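You operate a simulated robot arm through the tools that you are given. There is no shell and no other tool.

Carry out the task below with a simulated robot arm. There is one attempt and no reset: what you move stays moved.

## Task
Polish the middle of panel 1 with the pink pad.
Fine: polish from the silver tin, lid on the table meanwhile; pad back, tin closed. A coat counts when it lies all over at full strength: go over it till it gets no stronger.

It is judged by the outcome, as a careful person would: the job done as asked, and still so three seconds after it is handed in. It fails if anything else is knocked over, pushed out of place, dropped, spilled or broken. A push-on lid holds only when it is set on centred and level and pressed home; a screw cap is set on level and turned clockwise until tight.

## Robot
A 7-joint arm with a fingered hand, fixed in place. Base frame: the origin is on the floor under the middle of its stand, x ahead of it, y to its left, z up; the work surface is at about z = 860. Lengths are in mm, angles in rad, forces in N, time in s.
It reaches about 1333 mm from its shoulder. Its first joint turns from -1.204 to 3.002 rad. Payload 5 kg.
The TCP is the grasp point between the finger pads, 32 mm short of the fingertips. In the tool frame z runs along the fingers and y along their closing line. The gripper opens to 160 mm; its body begins 89 mm behind the TCP. The gripper is a hand of 3 fingers: y runs from the thumb to the fingers, the wrist lies at [0, 0, -252] in the tool frame.
Orientation is that of the tool frame in the base frame, as a unit quaternion [x, y, z, w]. With the fingers straight down and closing along the base's y, the tool's x points along the base's -x, its y along +y and its z along -z.

## Interface
- The arm moves only by the tool drive_tool. Its argument "motion" is a list of rows, each a list of 6 numbers: the turn, a rotation vector about the tool's x, y, z in rad, then the shift along the tool's x, y, z in mm. In form: [[rx, ry, rz, x, y, z], ...]. A call has 1 to 20 rows; each row is the pose to reach, as a shift and turn from the pose commanded when the call began, along the tool's axes at that moment. A row lasts 0.2 s, in which the tool goes at most 50 mm and 0.15 rad; a call with a longer step from one row to the next is refused whole. Where a pose cannot be reached the arm comes as near as it can. A force on the tool above 80 N (or 10 N above the force at the start of the call, whichever is more), or a blocked arm, ends the call early, and 0.2 s more pass. In this call time passes only in rows, and 0.2 s behind the last. The reply holds the time, the measured pose of the TCP, the force on the tool along the base axes, the opening and the grip force, in the units named above and with some noise, with the torque about the TCP (base axes, N m) and any sound that the robot's microphone picked up, and new pictures: "views" is both (left out), scene, wrist or none.
- Cameras (640 x 400 px; columns grow to the right, rows downward): "scene" is fixed at [50, -651.4, 1465.4]; the picture's right is [0.32, -0.95, 0.00], its down [-0.68, -0.23, -0.69] and it looks along [0.66, 0.22, -0.72] (base axes); focal length 306 px, centre (320, 200). "wrist" rides on the gripper at [65, -4, -116] in the tool frame; the picture's right is [0.06, 1.00, 0.00], its down [-0.87, 0.05, -0.49] and it looks along [-0.49, 0.03, 0.87] (tool axes); focal length 261 px, centre (320, 200). There is no depth. A picture from a camera that has moved, and an enlarged one, comes with that camera's place and axes in the base frame and with its lens.
- raise_lower(by): slides the trunk up (or, below 0, down) by that many mm; the arm rides with it, the base frame stays. It gives what a move gives, with no picture.
- finger_targets(finger1, finger2, thumb_bend): sets how far each is bent, from 0 (flat) to 1 (curled in); at 0.3 the hand is open as for a grip, at 0.7 the pads meet at the TCP. One left out holds its place. A second passes; each finger stops where it meets its share of the squeeze, and holds until it gets a number again. It is the only way to open and close the hand. It gives what a move gives, with no picture; readings hold the bend of each and the force on the fingers (four entries, about 0 where the hand has none), thumb and palm.
- close_up(camera, box): a new picture of the part [left, top, right, bottom] of that camera's present view, enlarged. No time passes.
- finish_job(): hands the job in; it is judged then, once.

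Places have to be worked out from the pictures, the camera data and where the tool is seen. Open the gripper and draw the arm clear of the work before you hand the job in, unless the task says otherwise.

The tools are called after "Emit:" by a JSON object that holds its "op" and its "data". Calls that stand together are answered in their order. drive_tool: Moves the arm, as the interface text tells. Its arguments: {"type":"object","properties":{"motion":{"type":"array","items":{"type":"array","items":{"type":"number"}}},"views":{"type":"string","enum":["both","scene","wrist","none"]}},"required":["motion"]} The other tools are called the same way: raise_lower (by) moves the trunk up or down; finger_targets (finger1, finger2, thumb_bend) moves the fingers one by one; close_up (camera, box) takes an enlarged picture of a part of a camera's view; finish_job () hands the job in.

At the start:

```text
clock: 0.0
tool_pos: [582.9, -446.7, 1121.4]
tool_rot: [0.0, 1.0, 0.001, 0.0]
wrist_force: [0.0, 0.5, 0.0]
torque: [-0.03, 0.01, 0.0]
gripper_width: 159.9
grasp_force: 0.0
shape: jaw
bend: [0.3, 0.3, 0.3]
finger forces: [0.1, 0.0, 0.0, 0.1, 0.0, 0.0]
trunk travel left (down, up): [-600.0, 340.0]
```

scene: 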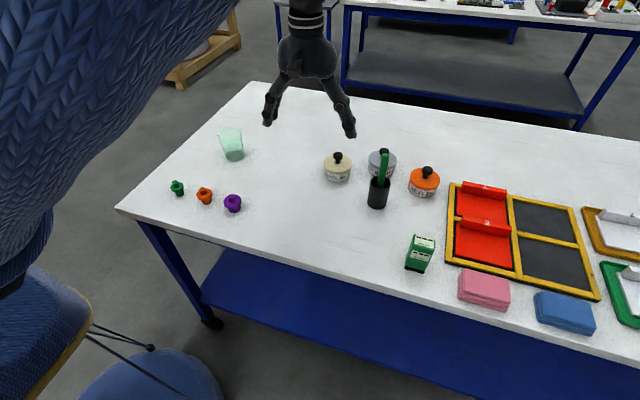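
wrist: 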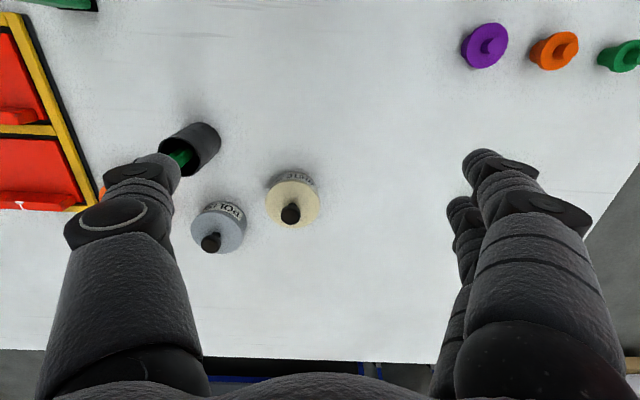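

I'll start by enlarging the scene to identify the panels, the tins and the pads before moving anything.

Emit:
{"op": "close_up", "data": {"camera": "scene", "box": [400, 140, 640, 340]}}

Emit:
{"op": "close_up", "data": {"camera": "scene", "box": [300, 130, 460, 230]}}

Emit:
{"op": "close_up", "data": {"camera": "wrist", "box": [150, 100, 350, 260]}}

```text
2.00 times, centred on (520, 240) of scene
camera zoom: at [50.0, -651.4, 1465.4], right [0.32, -0.95, 0.0], down [-0.68, -0.23, -0.69], along [0.66, 0.22, -0.72], focal length 613 px, centre (-80, 120)
```

zoom: 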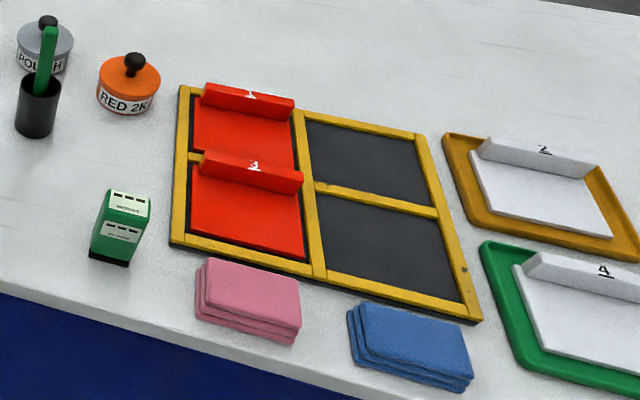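

```text
4.00 times, centred on (380, 180) of scene
camera zoom: at [50.0, -651.4, 1465.4], right [0.32, -0.95, 0.0], down [-0.68, -0.23, -0.69], along [0.66, 0.22, -0.72], focal length 1226 px, centre (80, 280)
```

zoom: 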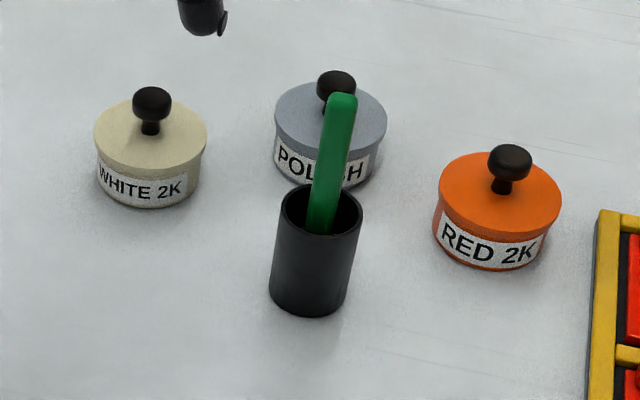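

```text
2.50 times, centred on (250, 180) of wrist
camera zoom: at [517.1, -451.5, 1236.5], right [-0.06, 1.0, 0.0], down [0.87, 0.05, 0.49], along [0.49, 0.03, -0.87], focal length 652 px, centre (495, 250)
```

zoom: 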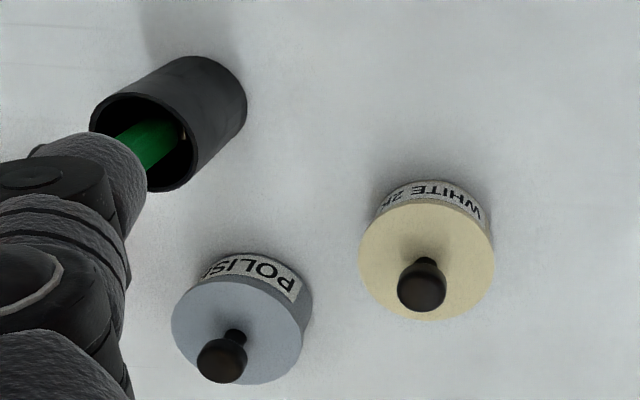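

The silver POLISH tin sits behind the dark cup with a green brush; I'll enlarge the panels to read the numbers and understand the panel shape.

Emit:
{"op": "close_up", "data": {"camera": "scene", "box": [440, 170, 530, 226]}}

Emit:
{"op": "close_up", "data": {"camera": "scene", "box": [440, 220, 530, 320]}}

Emit:
{"op": "close_up", "data": {"camera": "scene", "box": [560, 190, 640, 340]}}

Emit:
{"op": "close_up", "data": {"camera": "scene", "box": [390, 220, 450, 280]}}

```text
7.11 times, centred on (485, 198) of scene
camera zoom: at [50.0, -651.4, 1465.4], right [0.32, -0.95, 0.0], down [-0.68, -0.23, -0.69], along [0.66, 0.22, -0.72], focal length 2179 px, centre (-853, 214)
```

zoom: 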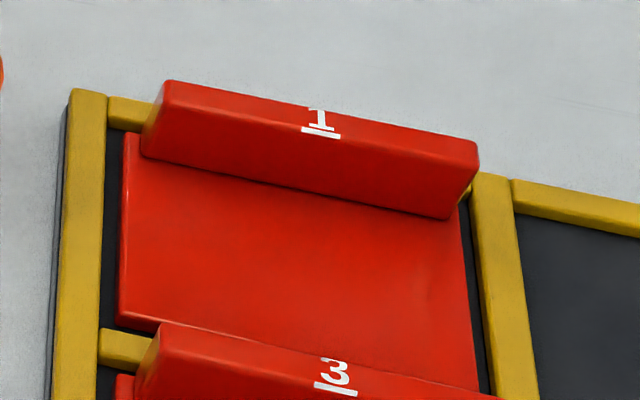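

```text
4.00 times, centred on (485, 270) of scene
camera zoom: at [50.0, -651.4, 1465.4], right [0.32, -0.95, 0.0], down [-0.68, -0.23, -0.69], along [0.66, 0.22, -0.72], focal length 1226 px, centre (-340, -80)
```

zoom: 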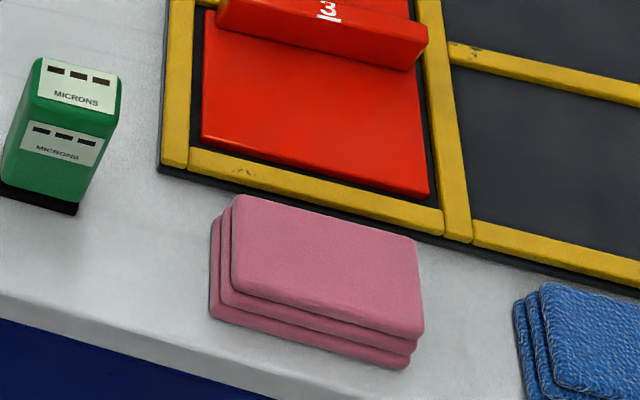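

```text
2.67 times, centred on (600, 265) of scene
camera zoom: at [50.0, -651.4, 1465.4], right [0.32, -0.95, 0.0], down [-0.68, -0.23, -0.69], along [0.66, 0.22, -0.72], focal length 817 px, centre (-427, 27)
```

zoom: 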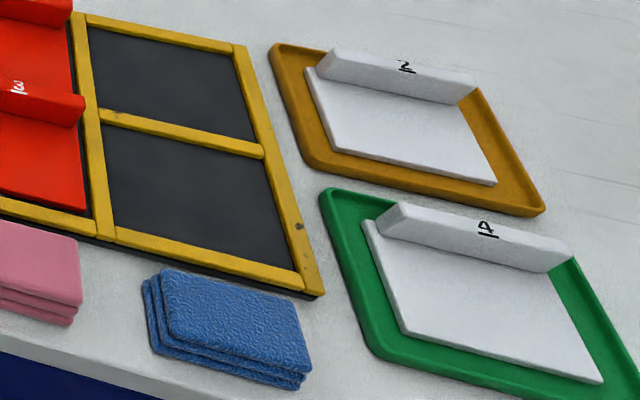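

```text
6.67 times, centred on (420, 250) of scene
camera zoom: at [50.0, -651.4, 1465.4], right [0.32, -0.95, 0.0], down [-0.68, -0.23, -0.69], along [0.66, 0.22, -0.72], focal length 2043 px, centre (-347, -133)
```

zoom: 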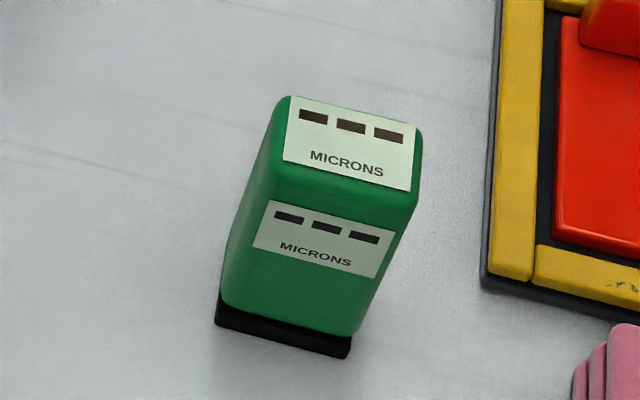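

The pictures put the silver POLISH tin near (770, -600), the brush cup near (650, -617), panel 1 about x 655–755, y -820 to -940, and the pink pad near (453, -878). I'll test the finger closing in free air first to see where the tips end up.

Emit:
{"op": "finger_targets", "data": {"finger1": 0.65, "finger2": 0.65, "thumb_bend": 0.65}}

Emit:
{"op": "close_up", "data": {"camera": "wrist", "box": [0, 0, 640, 400]}}

Emit:
{"op": "close_up", "data": {"camera": "scene", "box": [230, 0, 390, 140]}}

```text
clock: 1.0
tool_pos: [583.4, -447.5, 1121.5]
tool_rot: [0.0, 1.0, 0.0, 0.0]
wrist_force: [0.1, 0.4, 0.1]
torque: [0.01, 0.01, 0.01]
gripper_width: 29.6
grasp_force: 0.1
shape: fingers
bend: [0.65, 0.65, 0.65]
finger forces: [0.1, 0.1, 0.1, 0.0, 0.1, 0.0]
trunk travel left (down, up): [-600.0, 340.0]
```

```text
1.00 times, centred on (320, 200) of wrist (not enlarged: the box is as wide or as high as the picture)
camera zoom: at [517.1, -451.4, 1236.5], right [-0.06, 1.0, 0.0], down [0.87, 0.05, 0.49], along [0.49, 0.03, -0.87], focal length 261 px, centre (320, 200)
```

zoom: 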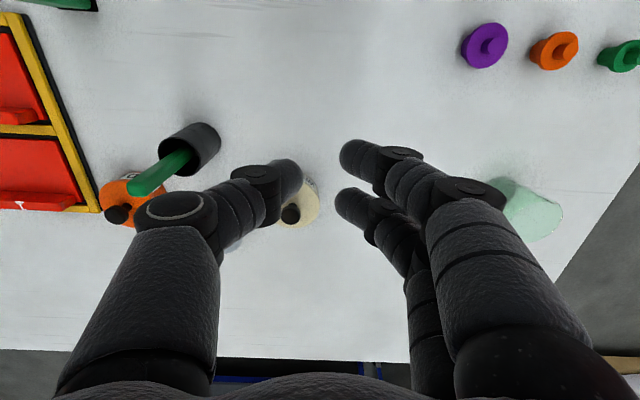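

```text
2.86 times, centred on (310, 70) of scene
camera zoom: at [50.0, -651.4, 1465.4], right [0.32, -0.95, 0.0], down [-0.68, -0.23, -0.69], along [0.66, 0.22, -0.72], focal length 876 px, centre (349, 571)
```

zoom: 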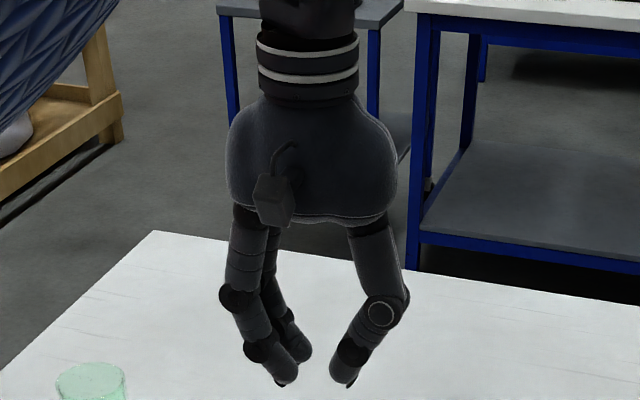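

The hand closes as expected and the TCP projects to the wrist image centre. I'll travel high over the panels (y about -860) for a good top view of panel 1 and the pads.

Emit:
{"op": "drive_tool", "data": {"motion": [[0, 0, 0, 3, -45, -7], [0, 0, 0, 6, -90, -14], [0, 0, 0, 9, -135, -21], [0, 0, 0, 12, -180, -28], [0, 0, 0, 15, -225, -35], [0, 0, 0, 18, -270, -42], [0, 0, 0, 20, -315, -49], [0, 0, 0, 22, -360, -56], [0, 0, 0, 23, -400, -60], [0, 0, 0, 23, -413, -60]], "views": "both"}}

```text
clock: 3.2
tool_pos: [561.2, -860.7, 1180.2]
tool_rot: [0.0, 1.0, 0.0, 0.0]
wrist_force: [0.1, 0.2, 1.4]
torque: [-0.04, -0.02, -0.01]
gripper_width: 29.1
grasp_force: 0.0
shape: fingers
bend: [0.65, 0.65, 0.65]
finger forces: [0.0, 0.0, 0.0, 0.1, 0.0, 0.0]
trunk travel left (down, up): [-600.0, 340.0]
camera wrist: at [494.5, -865.1, 1296.3], right [-0.06, 1.0, 0.0], down [0.87, 0.05, 0.49], along [0.49, 0.03, -0.87], focal length 261 px, centre (320, 200)
```

scene: 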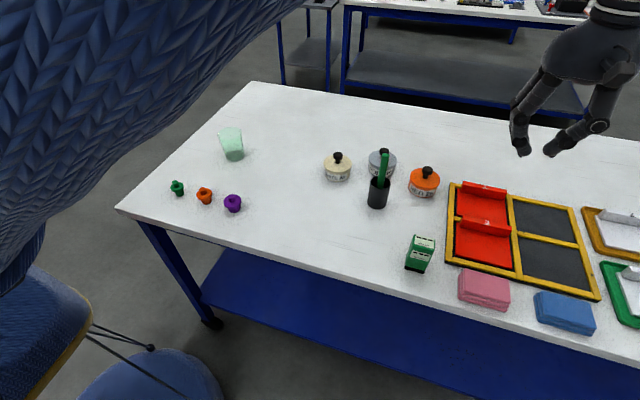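
wrist: 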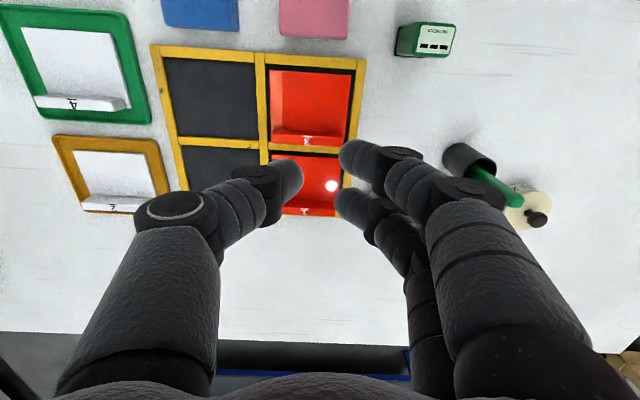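

From here panel 1 is partly behind the fingers; I'll enlarge the wrist view to see the panels, the pads and the ridge shapes.

Emit:
{"op": "close_up", "data": {"camera": "wrist", "box": [240, 0, 480, 150]}}

Emit:
{"op": "close_up", "data": {"camera": "wrist", "box": [240, 130, 400, 230]}}

```text
2.67 times, centred on (360, 75) of wrist
camera zoom: at [494.5, -865.1, 1296.3], right [-0.06, 1.0, 0.0], down [0.87, 0.05, 0.49], along [0.49, 0.03, -0.87], focal length 695 px, centre (213, 533)
```

zoom: 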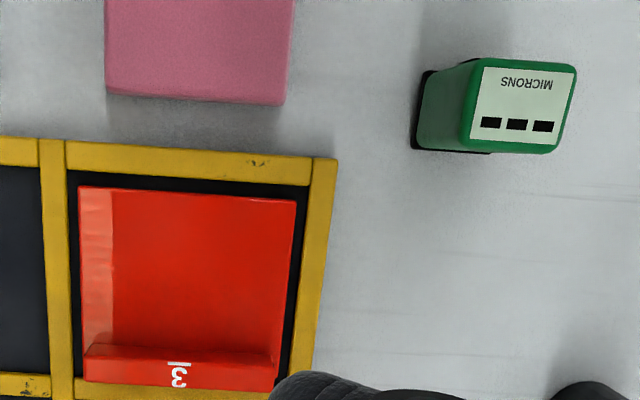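

```text
4.00 times, centred on (320, 180) of wrist
camera zoom: at [494.5, -865.1, 1296.3], right [-0.06, 1.0, 0.0], down [0.87, 0.05, 0.49], along [0.49, 0.03, -0.87], focal length 1043 px, centre (320, 280)
```

zoom: 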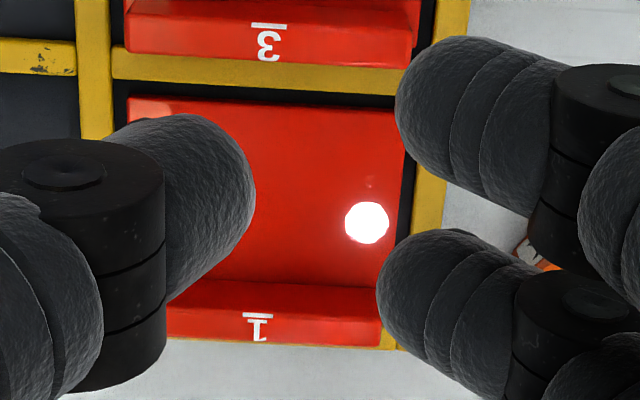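

The panels are flat plates with a raised numbered ridge on the far edge; panel 1 is the far-left one. Now I'll move above the silver tin at roughly (760, -600) for an accurate look at its lid and knob.

Emit:
{"op": "drive_tool", "data": {"motion": [[0, 0, 0, -28, 37, 0], [0, 0, 0, -56, 74, 0], [0, 0, 0, -84, 111, 0], [0, 0, 0, -112, 148, 0], [0, 0, 0, -140, 185, 0], [0, 0, 0, -168, 222, 0], [0, 0, 0, -190, 250, 0], [0, 0, 0, -199, 261, 0]], "views": "both"}}

Emit:
{"op": "close_up", "data": {"camera": "wrist", "box": [220, 50, 420, 175]}}

```text
clock: 5.0
tool_pos: [760.5, -599.4, 1179.9]
tool_rot: [0.001, 1.0, 0.0, -0.001]
wrist_force: [0.7, 0.2, -0.3]
torque: [0.01, -0.02, 0.01]
gripper_width: 29.3
grasp_force: 0.1
shape: fingers
bend: [0.65, 0.65, 0.65]
finger forces: [0.0, 0.0, 0.0, 0.0, 0.0, 0.1]
trunk travel left (down, up): [-600.0, 340.0]
camera wrist: at [693.5, -603.2, 1296.1], right [-0.06, 1.0, 0.0], down [0.87, 0.05, 0.49], along [0.49, 0.03, -0.87], focal length 261 px, centre (320, 200)
```

scene: 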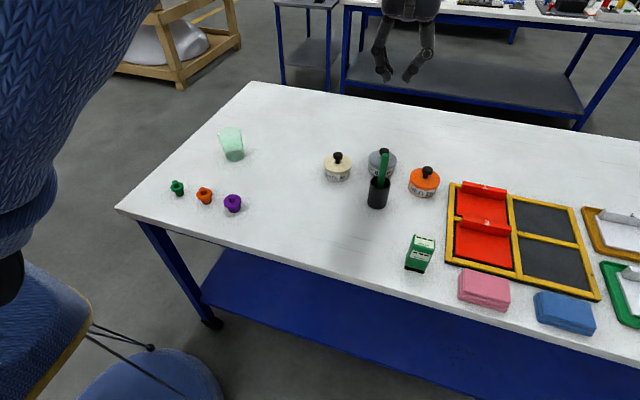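
wrist: 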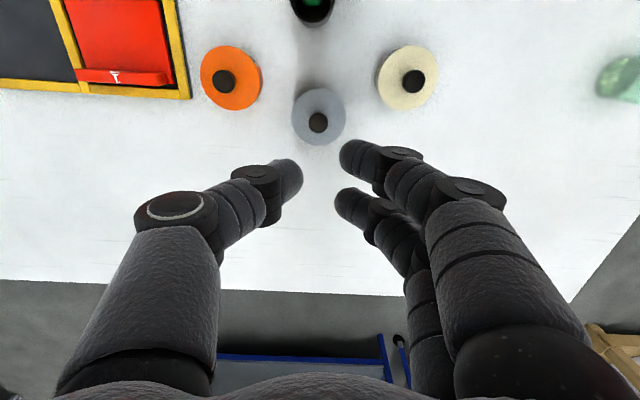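

```text
3.20 times, centred on (320, 112) of wrist
camera zoom: at [693.5, -603.2, 1296.1], right [-0.06, 1.0, 0.0], down [0.87, 0.05, 0.49], along [0.49, 0.03, -0.87], focal length 834 px, centre (320, 480)
```

zoom: 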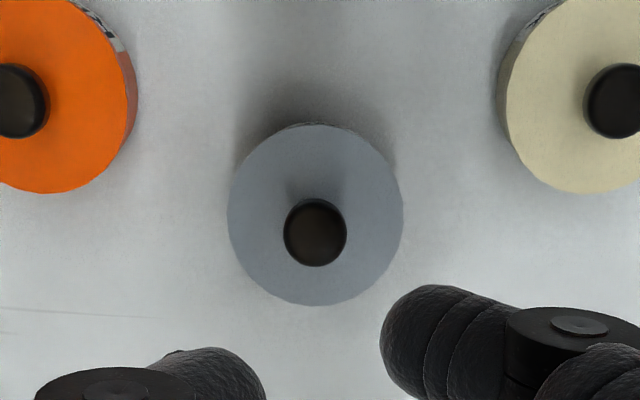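

The lid is centred near (776, -600) with its top around z=900 and about 80 mm wide; the knob top is near z=937. I'll zoom on the knob profile to plan the grip.

Emit:
{"op": "close_up", "data": {"camera": "scene", "box": [362, 138, 402, 188]}}

Emit:
{"op": "close_up", "data": {"camera": "scene", "box": [318, 145, 358, 185]}}

Emit:
{"op": "close_up", "data": {"camera": "scene", "box": [355, 0, 455, 100]}}

```text
8.00 times, centred on (382, 163) of scene
camera zoom: at [50.0, -651.4, 1465.4], right [0.32, -0.95, 0.0], down [-0.68, -0.23, -0.69], along [0.66, 0.22, -0.72], focal length 2452 px, centre (-176, 496)
```

zoom: 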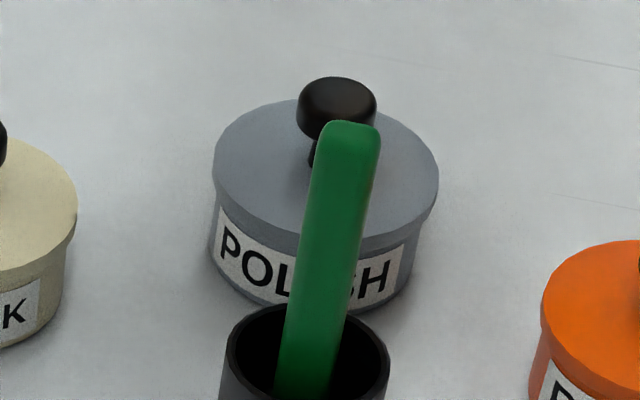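

```text
10.00 times, centred on (338, 165) of scene
camera zoom: at [50.0, -651.4, 1465.4], right [0.32, -0.95, 0.0], down [-0.68, -0.23, -0.69], along [0.66, 0.22, -0.72], focal length 3064 px, centre (140, 550)
```

zoom: 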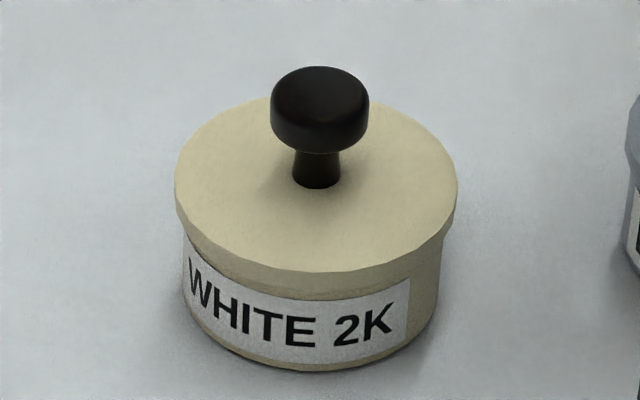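

```text
4.00 times, centred on (405, 50) of scene
camera zoom: at [50.0, -651.4, 1465.4], right [0.32, -0.95, 0.0], down [-0.68, -0.23, -0.69], along [0.66, 0.22, -0.72], focal length 1226 px, centre (-20, 800)
```

zoom: 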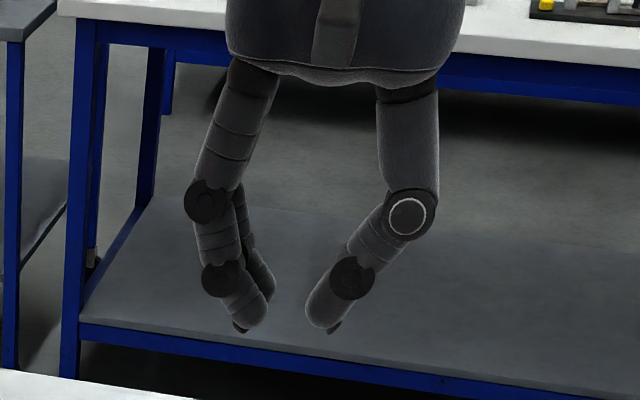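

The knob is a mushroom about 27 mm wide on a thin stem. I'll open the fingers moderately and come down around it, stopping about z=960 to check alignment.

Emit:
{"op": "finger_targets", "data": {"finger1": 0.5, "finger2": 0.5, "thumb_bend": 0.5}}

Emit:
{"op": "drive_tool", "data": {"motion": [[0, 0, 0, -8, 0, 30], [0, 0, 0, -15.5, -1, 65], [0, 0, 0, -15.5, -1, 105], [0, 0, 0, -15.5, -1, 145], [0, 0, 0, -15.5, -1, 180], [0, 0, 0, -15.5, -1, 205], [0, 0, 0, -15.5, -1, 215]], "views": "both"}}

Emit:
{"op": "close_up", "data": {"camera": "scene", "box": [330, 80, 450, 200]}}

Emit:
{"op": "close_up", "data": {"camera": "wrist", "box": [200, 100, 440, 250]}}

```text
clock: 6.0
tool_pos: [759.1, -598.7, 1181.8]
tool_rot: [0.0, 1.0, 0.001, 0.0]
wrist_force: [-0.4, 0.6, 0.0]
torque: [-0.01, 0.05, 0.01]
gripper_width: 86.7
grasp_force: 0.1
shape: fingers
bend: [0.5, 0.5, 0.5]
finger forces: [0.0, 0.0, 0.0, 0.0, 0.0, 0.1]
trunk travel left (down, up): [-600.0, 340.0]
```

```text
clock: 7.6
tool_pos: [775.8, -601.6, 964.6]
tool_rot: [0.0, 1.0, 0.0, 0.0]
wrist_force: [-0.1, -0.1, 0.0]
torque: [-0.02, 0.02, 0.0]
gripper_width: 86.7
grasp_force: 0.1
shape: fingers
bend: [0.5, 0.5, 0.5]
finger forces: [0.0, 0.1, 0.0, 0.1, 0.1, 0.1]
trunk travel left (down, up): [-600.0, 340.0]
camera wrist: at [709.2, -605.9, 1080.3], right [-0.06, 1.0, 0.0], down [0.87, 0.05, 0.49], along [0.49, 0.03, -0.87], focal length 261 px, centre (320, 200)
```

scene: 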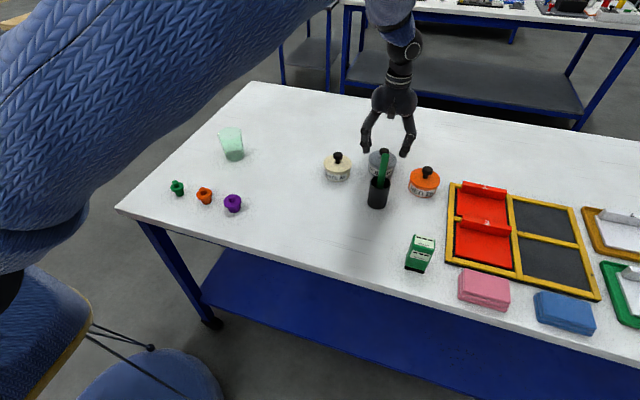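
wrist: 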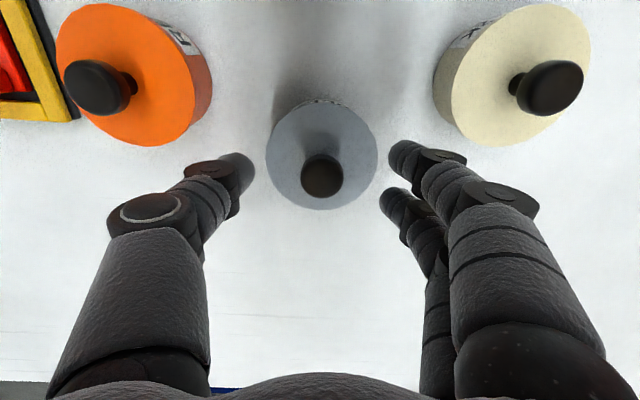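

```text
3.33 times, centred on (390, 140) of scene
camera zoom: at [50.0, -651.4, 1465.4], right [0.32, -0.95, 0.0], down [-0.68, -0.23, -0.69], along [0.66, 0.22, -0.72], focal length 1022 px, centre (87, 400)
```

zoom: 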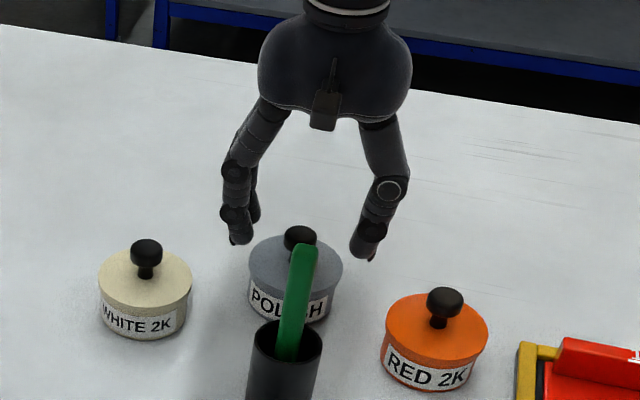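

```text
2.67 times, centred on (320, 175) of wrist
camera zoom: at [709.2, -605.9, 1080.3], right [-0.06, 1.0, 0.0], down [0.87, 0.05, 0.49], along [0.49, 0.03, -0.87], focal length 695 px, centre (320, 267)
```

zoom: 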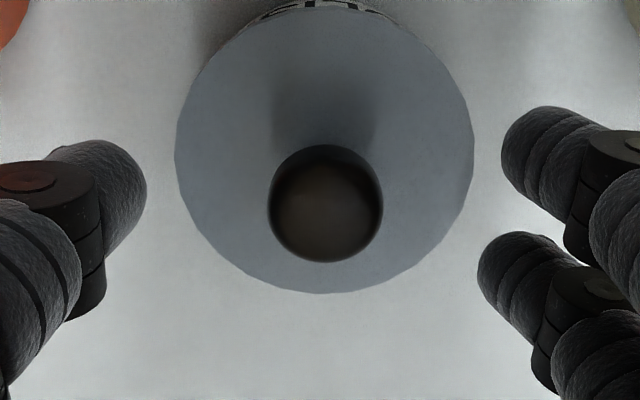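

The knob is centred between thumb and fingers (knob at about (775, -600.5), lid top z≈899). I'll lower to z≈939 so the tips sit just above the lid, then close.

Emit:
{"op": "drive_tool", "data": {"motion": [[0, 0, 0, 0.5, 0.5, 13], [0, 0, 0, 0.8, 1, 25]], "views": "both"}}

Emit:
{"op": "close_up", "data": {"camera": "scene", "box": [340, 110, 430, 190]}}

```text
clock: 8.2
tool_pos: [773.1, -599.5, 941.8]
tool_rot: [0.001, 1.0, 0.0, 0.001]
wrist_force: [0.0, -0.3, -0.3]
torque: [-0.02, 0.01, -0.02]
gripper_width: 86.6
grasp_force: 0.1
shape: fingers
bend: [0.5, 0.5, 0.5]
finger forces: [0.1, 0.0, 0.0, 0.0, 0.0, 0.1]
trunk travel left (down, up): [-600.0, 340.0]
camera wrist: at [707.7, -604.1, 1056.1], right [-0.06, 1.0, 0.0], down [0.87, 0.05, 0.49], along [0.49, 0.03, -0.87], focal length 261 px, centre (320, 200)
```

scene: 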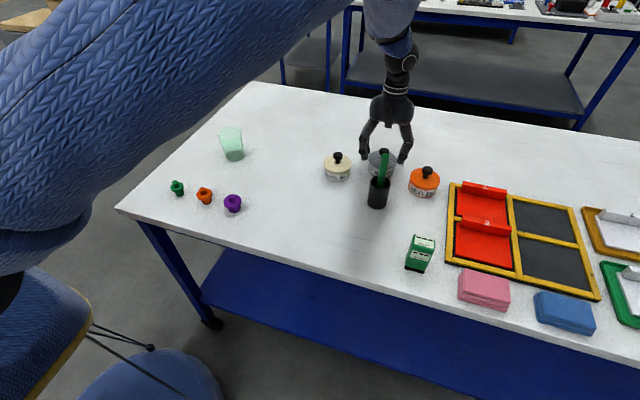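
wrist: 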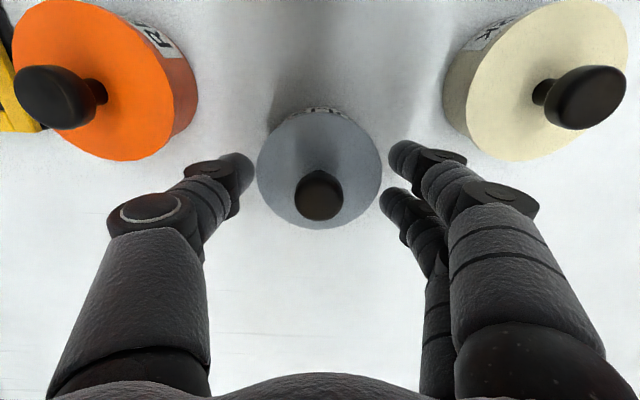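

```text
5.00 times, centred on (385, 150) of scene
camera zoom: at [50.0, -651.4, 1465.4], right [0.32, -0.95, 0.0], down [-0.68, -0.23, -0.69], along [0.66, 0.22, -0.72], focal length 1532 px, centre (-5, 450)
```

zoom: 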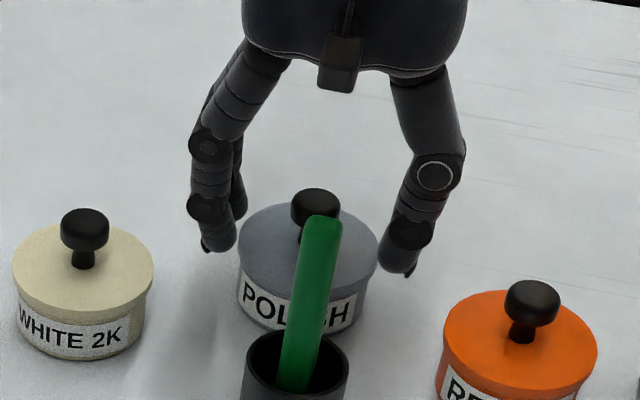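

Alignment looks good on all axes, so I close the fingers onto the knob.

Emit:
{"op": "finger_targets", "data": {"finger1": 0.72, "finger2": 0.72, "thumb_bend": 0.72}}

Emit:
{"op": "close_up", "data": {"camera": "scene", "box": [340, 110, 430, 190]}}

Emit:
{"op": "close_up", "data": {"camera": "wrist", "box": [220, 120, 420, 245]}}

```text
clock: 9.2
tool_pos: [773.9, -600.5, 942.1]
tool_rot: [0.0, 1.0, 0.0, -0.001]
wrist_force: [0.4, 0.2, -0.1]
torque: [-0.02, 0.01, -0.02]
gripper_width: 13.0
grasp_force: 13.7
shape: fingers
bend: [0.72, 0.68, 0.69]
finger forces: [0.2, 12.6, 0.1, 0.1, 14.8, 0.0]
trunk travel left (down, up): [-600.0, 340.0]
```

```text
5.00 times, centred on (385, 150) of scene
camera zoom: at [50.0, -651.4, 1465.4], right [0.32, -0.95, 0.0], down [-0.68, -0.23, -0.69], along [0.66, 0.22, -0.72], focal length 1532 px, centre (-5, 450)
```

zoom: 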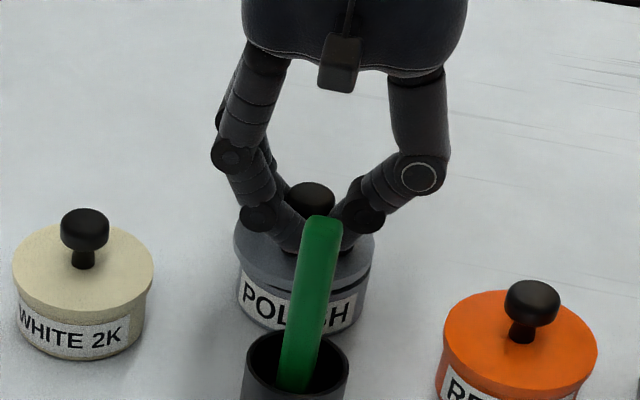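

```text
3.20 times, centred on (320, 182) of wrist
camera zoom: at [707.7, -604.1, 1056.2], right [-0.06, 1.0, 0.0], down [0.87, 0.05, 0.49], along [0.49, 0.03, -0.87], focal length 834 px, centre (320, 256)
```

zoom: 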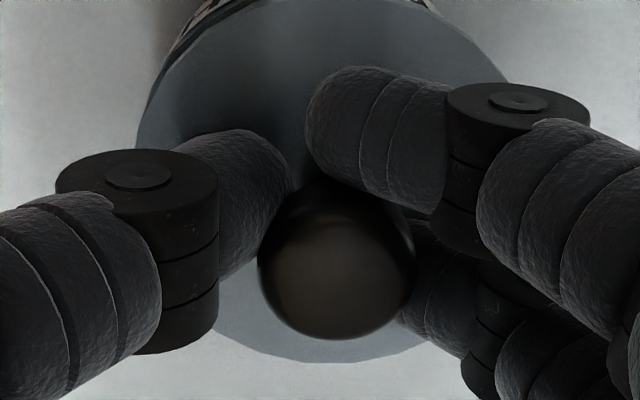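

Thumb and one finger hold the stem under the knob head (the lid already looks loosened). I'll lift slowly 20 mm and look.

Emit:
{"op": "drive_tool", "data": {"motion": [[0, 0, 0, 0, 0, -4], [0, 0, 0, 0, 0, -8], [0, 0, 0, 0, 0, -14], [0, 0, 0, 0, 0, -20]], "views": "both"}}

Emit:
{"op": "close_up", "data": {"camera": "scene", "box": [340, 110, 430, 190]}}

Emit:
{"op": "close_up", "data": {"camera": "wrist", "box": [220, 100, 420, 225]}}

```text
clock: 10.2
tool_pos: [774.6, -600.3, 961.4]
tool_rot: [0.0, 1.0, 0.0, 0.0]
wrist_force: [-0.1, -0.5, -0.2]
torque: [0.04, 0.03, 0.0]
gripper_width: 12.8
grasp_force: 13.6
shape: fingers
bend: [0.72, 0.68, 0.69]
finger forces: [0.3, 13.4, 0.0, 0.0, 14.9, 0.0]
trunk travel left (down, up): [-600.0, 340.0]
camera wrist: at [707.7, -603.4, 1076.9], right [-0.06, 1.0, 0.0], down [0.87, 0.05, 0.49], along [0.49, 0.03, -0.87], focal length 261 px, centre (320, 200)
```

scene: 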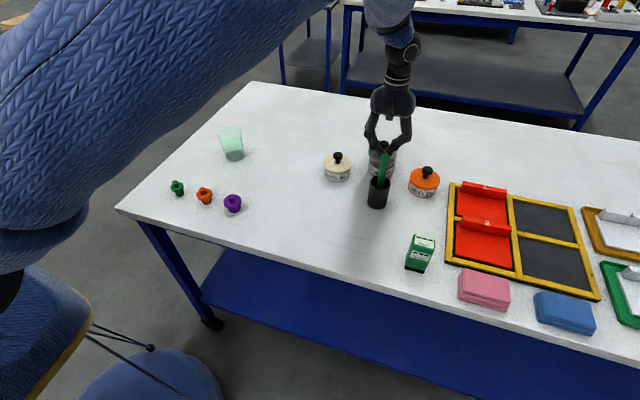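
wrist: 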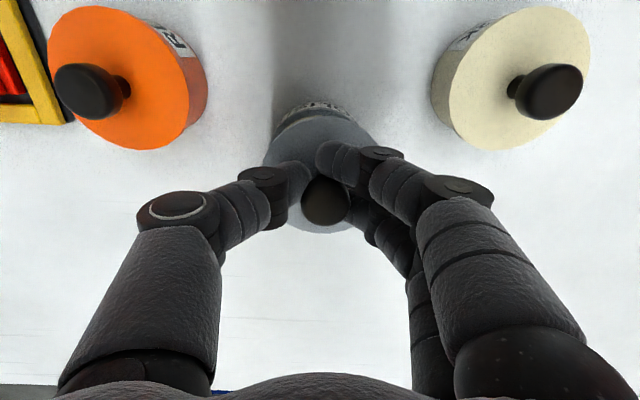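

```text
5.00 times, centred on (385, 150) of scene
camera zoom: at [50.0, -651.4, 1465.4], right [0.32, -0.95, 0.0], down [-0.68, -0.23, -0.69], along [0.66, 0.22, -0.72], focal length 1532 px, centre (-5, 450)
```

zoom: 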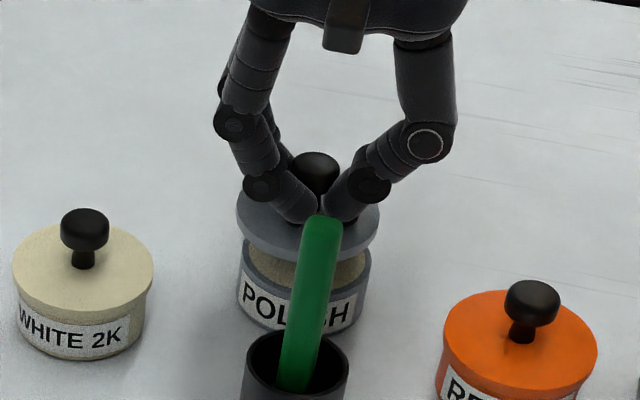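

```text
3.20 times, centred on (320, 162) of wrist
camera zoom: at [707.7, -603.4, 1076.9], right [-0.06, 1.0, 0.0], down [0.87, 0.05, 0.49], along [0.49, 0.03, -0.87], focal length 834 px, centre (320, 320)
```

zoom: 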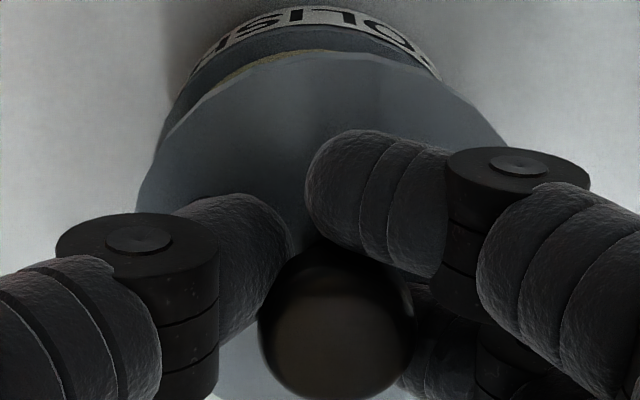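

The lid is off, hanging level, and the tin looks full of a beige polish. I'll lift clear above the brush and carry the lid to open table near (600, -460).

Emit:
{"op": "drive_tool", "data": {"motion": [[0, 0, 0, 0, 0, -25], [0, 0, 0, 0, 0, -55], [0, 0, 0, 0, 0, -85], [0, 0, 0, 0, 0, -115], [0, 0, 0, 0, 0, -140], [0, 0, 0, 25, 20, -145], [0, 0, 0, 55, 44, -145], [0, 0, 0, 85, 68, -145], [0, 0, 0, 115, 92, -145], [0, 0, 0, 145, 116, -145], [0, 0, 0, 165, 132, -145], [0, 0, 0, 175, 140, -145]], "views": "both"}}

Emit:
{"op": "close_up", "data": {"camera": "scene", "box": [300, 60, 460, 200]}}

```text
clock: 12.8
tool_pos: [599.2, -458.3, 1105.8]
tool_rot: [0.0, 1.0, -0.001, 0.001]
wrist_force: [0.0, 0.0, -0.3]
torque: [0.0, 0.02, 0.0]
gripper_width: 12.7
grasp_force: 15.3
shape: fingers
bend: [0.72, 0.68, 0.69]
finger forces: [0.3, 15.2, 0.0, 0.0, 14.4, 0.0]
trunk travel left (down, up): [-600.0, 340.0]
camera wrist: at [532.5, -462.6, 1221.7], right [-0.06, 1.0, 0.0], down [0.87, 0.05, 0.49], along [0.49, 0.03, -0.87], focal length 261 px, centre (320, 200)
```

scene: 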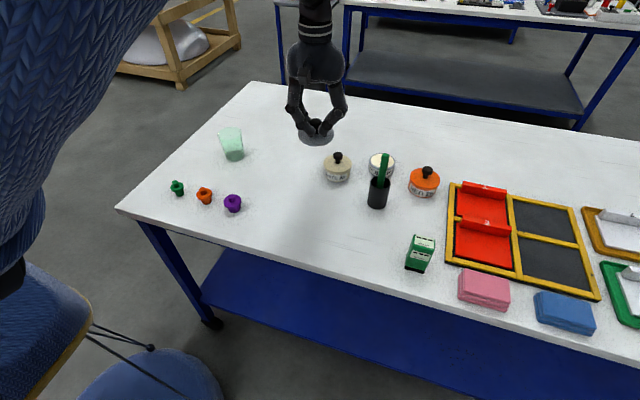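
wrist: 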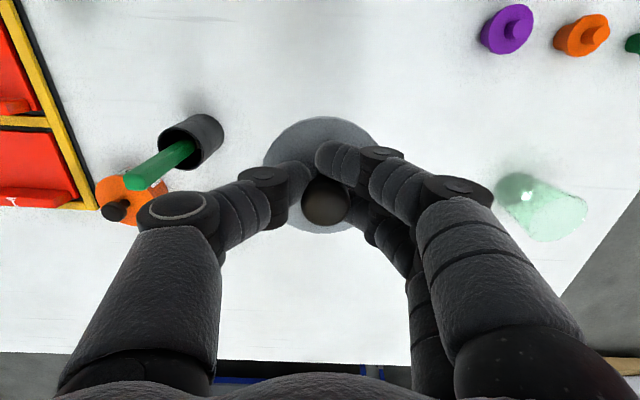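

```text
2.86 times, centred on (380, 130) of scene
camera zoom: at [50.0, -651.4, 1465.4], right [0.32, -0.95, 0.0], down [-0.68, -0.23, -0.69], along [0.66, 0.22, -0.72], focal length 876 px, centre (149, 400)
```

zoom: 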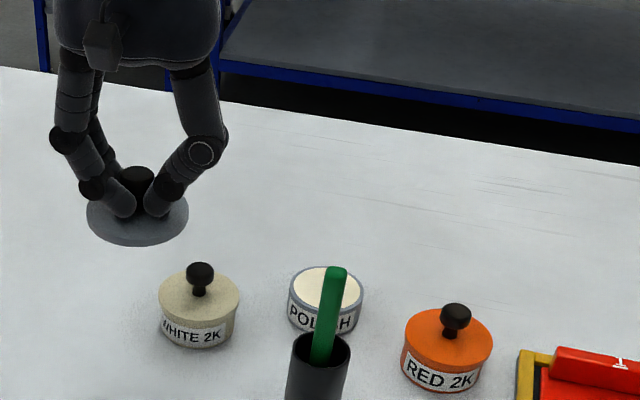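

The lid is held securely, and the open tin shows polish nearly flush with its rim. I'll look at the lid's edge thickness, then lower it towards the table.

Emit:
{"op": "close_up", "data": {"camera": "scene", "box": [290, 105, 340, 155]}}

Emit:
{"op": "drive_tool", "data": {"motion": [[0, 0, 0, 0, 0, 30], [0, 0, 0, 0, 0, 65], [0, 0, 0, 0, 0, 100], [0, 0, 0, 0, 0, 130], [0, 0, 0, 0, 0, 155], [0, 0, 0, 0, 0, 170]], "views": "both"}}

Emit:
{"op": "close_up", "data": {"camera": "scene", "box": [270, 130, 370, 220]}}

```text
8.00 times, centred on (315, 130) of scene
camera zoom: at [50.0, -651.4, 1465.4], right [0.32, -0.95, 0.0], down [-0.68, -0.23, -0.69], along [0.66, 0.22, -0.72], focal length 2452 px, centre (360, 760)
```

zoom: 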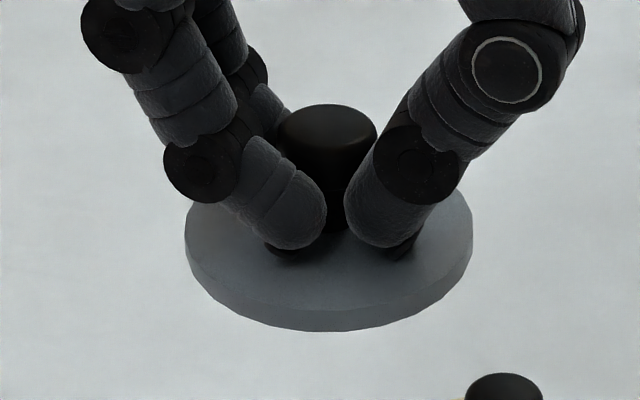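

```text
clock: 14.2
tool_pos: [598.8, -460.0, 936.8]
tool_rot: [0.001, 1.0, 0.0, 0.0]
wrist_force: [0.5, -0.8, -0.2]
torque: [0.0, 0.02, 0.02]
gripper_width: 12.5
grasp_force: 14.9
shape: fingers
bend: [0.72, 0.68, 0.69]
finger forces: [0.3, 15.5, 0.0, 0.0, 13.9, 0.0]
trunk travel left (down, up): [-600.0, 340.0]
camera wrist: at [532.5, -463.9, 1051.3], right [-0.06, 1.0, 0.0], down [0.87, 0.05, 0.49], along [0.49, 0.03, -0.87], focal length 261 px, centre (320, 200)
```

scene: 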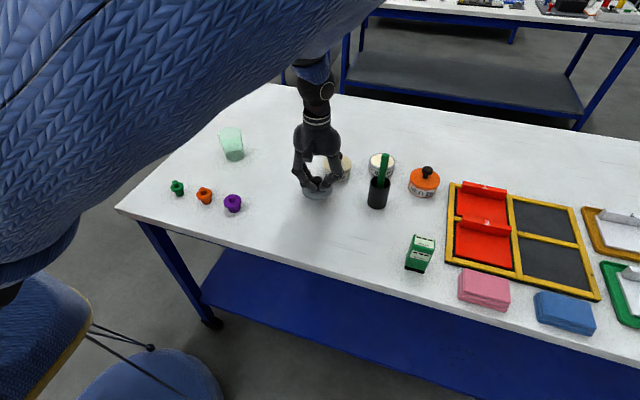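
wrist: 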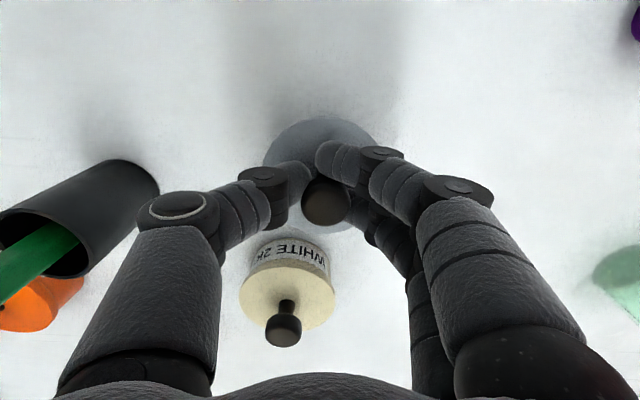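

```text
4.44 times, centred on (320, 175) of scene
camera zoom: at [50.0, -651.4, 1465.4], right [0.32, -0.95, 0.0], down [-0.68, -0.23, -0.69], along [0.66, 0.22, -0.72], focal length 1362 px, centre (320, 311)
```

zoom: 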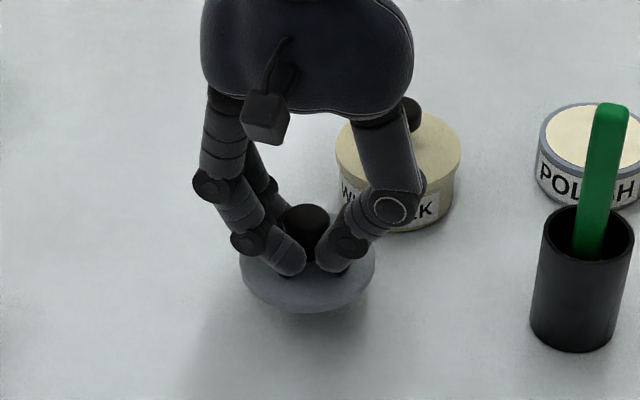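

The lid is about 15–20 mm above the table. I'll lower in small steps while watching the force.

Emit:
{"op": "drive_tool", "data": {"motion": [[0, 0, 0, 0, 0, 5], [0, 0, 0, 0, 0, 10], [0, 0, 0, 0, 0, 14]], "views": "none"}}

Emit:
{"op": "close_up", "data": {"camera": "scene", "box": [290, 160, 350, 215]}}

```text
clock: 15.0
tool_pos: [599.3, -459.3, 922.6]
tool_rot: [0.0, 1.0, 0.0, 0.0]
wrist_force: [-0.8, 0.2, -0.4]
torque: [0.0, 0.0, 0.01]
gripper_width: 12.9
grasp_force: 15.2
shape: fingers
bend: [0.72, 0.68, 0.69]
finger forces: [0.3, 15.7, 0.0, 0.0, 13.9, 0.0]
trunk travel left (down, up): [-600.0, 340.0]
```

```text
7.27 times, centred on (320, 188) of scene
camera zoom: at [50.0, -651.4, 1465.4], right [0.32, -0.95, 0.0], down [-0.68, -0.23, -0.69], along [0.66, 0.22, -0.72], focal length 2229 px, centre (320, 291)
```

zoom: 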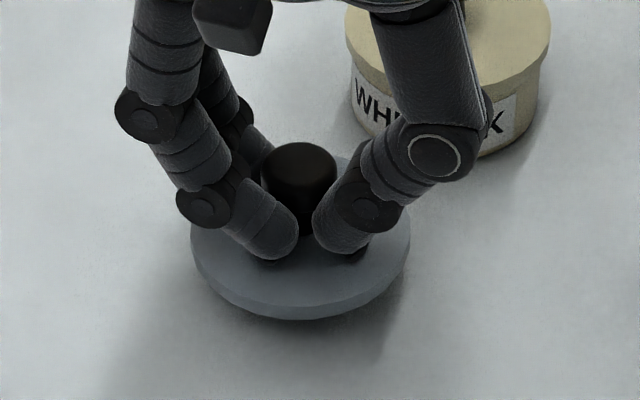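

No contact yet. I continue down in 2–3 mm steps.

Emit:
{"op": "drive_tool", "data": {"motion": [[0, 0, 0, 0, 0, 2.5], [0, 0, 0, 0, 0, 5], [0, 0, 0, 0, 0, 7]], "views": "none"}}

Emit:
{"op": "close_up", "data": {"camera": "scene", "box": [290, 160, 350, 215]}}

```text
clock: 15.8
tool_pos: [598.9, -459.1, 915.0]
tool_rot: [0.0, 1.0, -0.001, 0.0]
wrist_force: [-0.7, 0.5, -1.1]
torque: [0.03, 0.03, -0.03]
gripper_width: 12.5
grasp_force: 15.0
shape: fingers
bend: [0.72, 0.68, 0.69]
finger forces: [0.3, 15.7, 0.0, 0.0, 13.9, 0.0]
trunk travel left (down, up): [-600.0, 340.0]
```

```text
7.27 times, centred on (320, 188) of scene
camera zoom: at [50.0, -651.4, 1465.4], right [0.32, -0.95, 0.0], down [-0.68, -0.23, -0.69], along [0.66, 0.22, -0.72], focal length 2229 px, centre (320, 291)
```

zoom: 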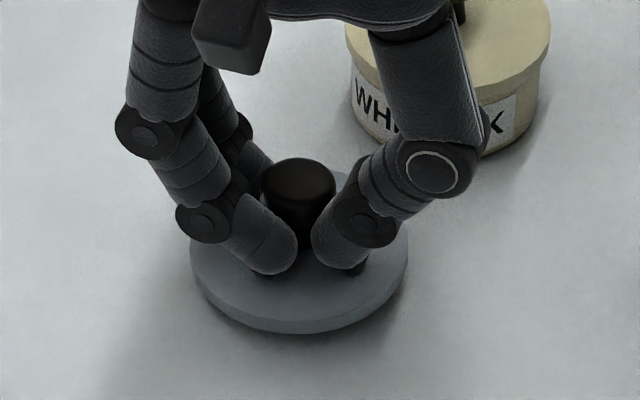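

Very close to the table now. Another few millimetres in small steps.

Emit:
{"op": "drive_tool", "data": {"motion": [[0, 0, 0, 0, 0, 1.5], [0, 0, 0, 0, 0, 3], [0, 0, 0, 0, 0, 4]], "views": "none"}}

Emit:
{"op": "close_up", "data": {"camera": "scene", "box": [290, 160, 350, 215]}}

```text
clock: 16.6
tool_pos: [599.1, -459.5, 911.3]
tool_rot: [0.0, 1.0, 0.0, 0.0]
wrist_force: [0.3, 1.0, -0.9]
torque: [-0.02, -0.02, -0.01]
gripper_width: 12.7
grasp_force: 14.8
shape: fingers
bend: [0.72, 0.68, 0.69]
finger forces: [0.3, 15.8, 0.1, 0.1, 14.0, 0.0]
trunk travel left (down, up): [-600.0, 340.0]
```

```text
7.27 times, centred on (320, 188) of scene
camera zoom: at [50.0, -651.4, 1465.4], right [0.32, -0.95, 0.0], down [-0.68, -0.23, -0.69], along [0.66, 0.22, -0.72], focal length 2229 px, centre (320, 291)
```

zoom: 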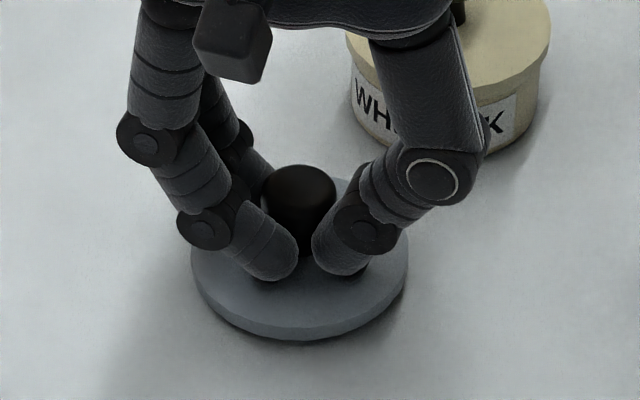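

Still no upward force and the lid appears barely above the surface; continuing down.

Emit:
{"op": "drive_tool", "data": {"motion": [[0, 0, 0, 0, 0, 1.5], [0, 0, 0, 0, 0, 3], [0, 0, 0, 0, 0, 4]], "views": "none"}}

Emit:
{"op": "close_up", "data": {"camera": "scene", "box": [290, 160, 350, 215]}}

```text
clock: 17.4
tool_pos: [600.6, -459.5, 908.0]
tool_rot: [0.0, 1.0, 0.0, 0.0]
wrist_force: [-0.3, 0.8, -0.2]
torque: [0.02, 0.01, 0.0]
gripper_width: 12.8
grasp_force: 15.2
shape: fingers
bend: [0.72, 0.68, 0.69]
finger forces: [0.3, 15.8, 0.1, 0.1, 13.9, 0.0]
trunk travel left (down, up): [-600.0, 340.0]
```

```text
7.27 times, centred on (320, 188) of scene
camera zoom: at [50.0, -651.4, 1465.4], right [0.32, -0.95, 0.0], down [-0.68, -0.23, -0.69], along [0.66, 0.22, -0.72], focal length 2229 px, centre (320, 291)
```

zoom: 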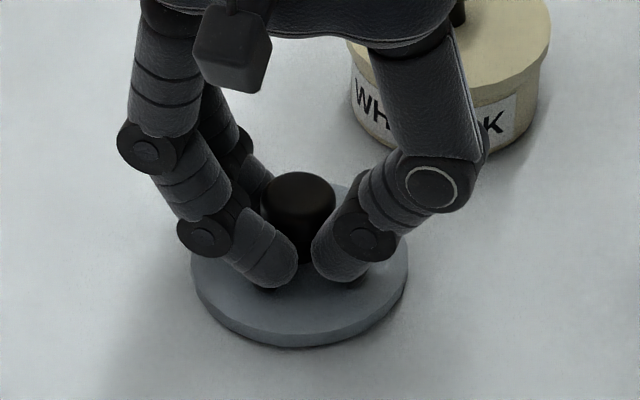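

Expected contact is about here; I keep stepping down 1 mm at a time.

Emit:
{"op": "drive_tool", "data": {"motion": [[0, 0, 0, 0, 0, 1], [0, 0, 0, 0, 0, 2], [0, 0, 0, 0, 0, 3]], "views": "none"}}

Emit:
{"op": "close_up", "data": {"camera": "scene", "box": [290, 160, 350, 215]}}

```text
clock: 18.2
tool_pos: [600.2, -458.9, 904.2]
tool_rot: [0.0, 1.0, 0.0, 0.0]
wrist_force: [-0.5, -0.7, 2.9]
torque: [0.1, -0.01, 0.01]
gripper_width: 12.6
grasp_force: 17.1
shape: fingers
bend: [0.72, 0.69, 0.69]
finger forces: [0.2, 19.2, 0.0, 0.1, 14.9, 0.1]
trunk travel left (down, up): [-600.0, 340.0]
```

```text
7.27 times, centred on (320, 188) of scene
camera zoom: at [50.0, -651.4, 1465.4], right [0.32, -0.95, 0.0], down [-0.68, -0.23, -0.69], along [0.66, 0.22, -0.72], focal length 2229 px, centre (320, 291)
```

zoom: 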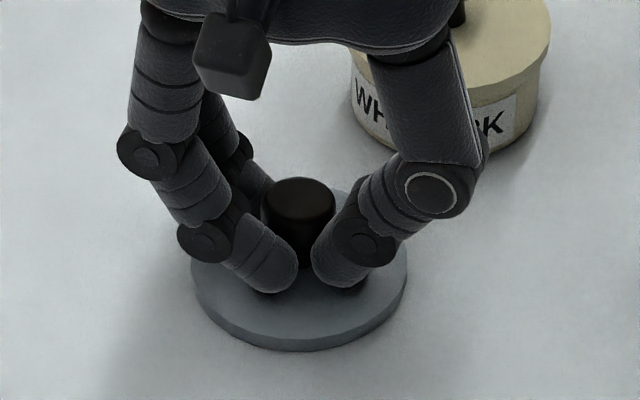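

The lid has touched down (2.9 N). I open the fingers and check that it stays flat.

Emit:
{"op": "finger_targets", "data": {"finger1": 0.5, "finger2": 0.5, "thumb_bend": 0.5}}

Emit:
{"op": "close_up", "data": {"camera": "scene", "box": [290, 160, 350, 215]}}

Emit:
{"op": "close_up", "data": {"camera": "wrist", "box": [200, 100, 440, 250]}}

```text
clock: 19.2
tool_pos: [599.4, -459.0, 904.7]
tool_rot: [0.0, 1.0, 0.001, 0.0]
wrist_force: [0.3, 0.1, 0.0]
torque: [-0.01, -0.02, 0.0]
gripper_width: 86.8
grasp_force: 0.2
shape: fingers
bend: [0.5, 0.5, 0.5]
finger forces: [0.1, 0.0, 0.0, 0.0, 0.0, 0.1]
trunk travel left (down, up): [-600.0, 340.0]
```

```text
7.27 times, centred on (320, 188) of scene
camera zoom: at [50.0, -651.4, 1465.4], right [0.32, -0.95, 0.0], down [-0.68, -0.23, -0.69], along [0.66, 0.22, -0.72], focal length 2229 px, centre (320, 291)
```

zoom: 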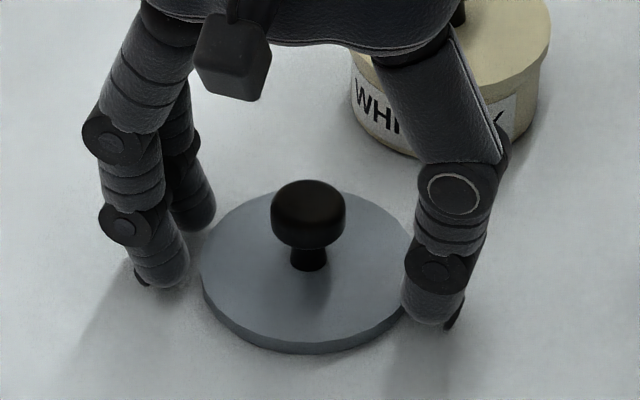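

```text
2.67 times, centred on (320, 175) of wrist
camera zoom: at [532.9, -463.5, 1019.5], right [-0.06, 1.0, 0.0], down [0.87, 0.05, 0.49], along [0.49, 0.03, -0.87], focal length 695 px, centre (320, 267)
```

zoom: 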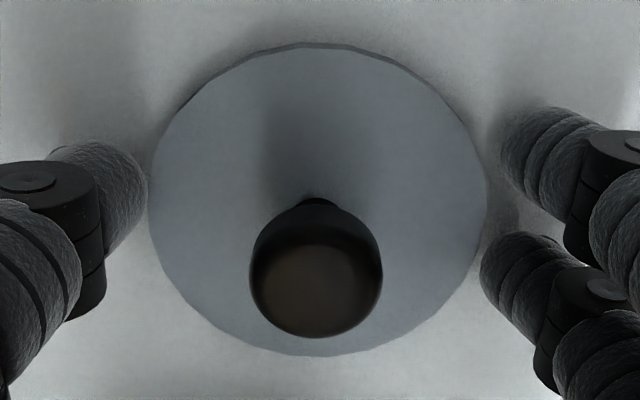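

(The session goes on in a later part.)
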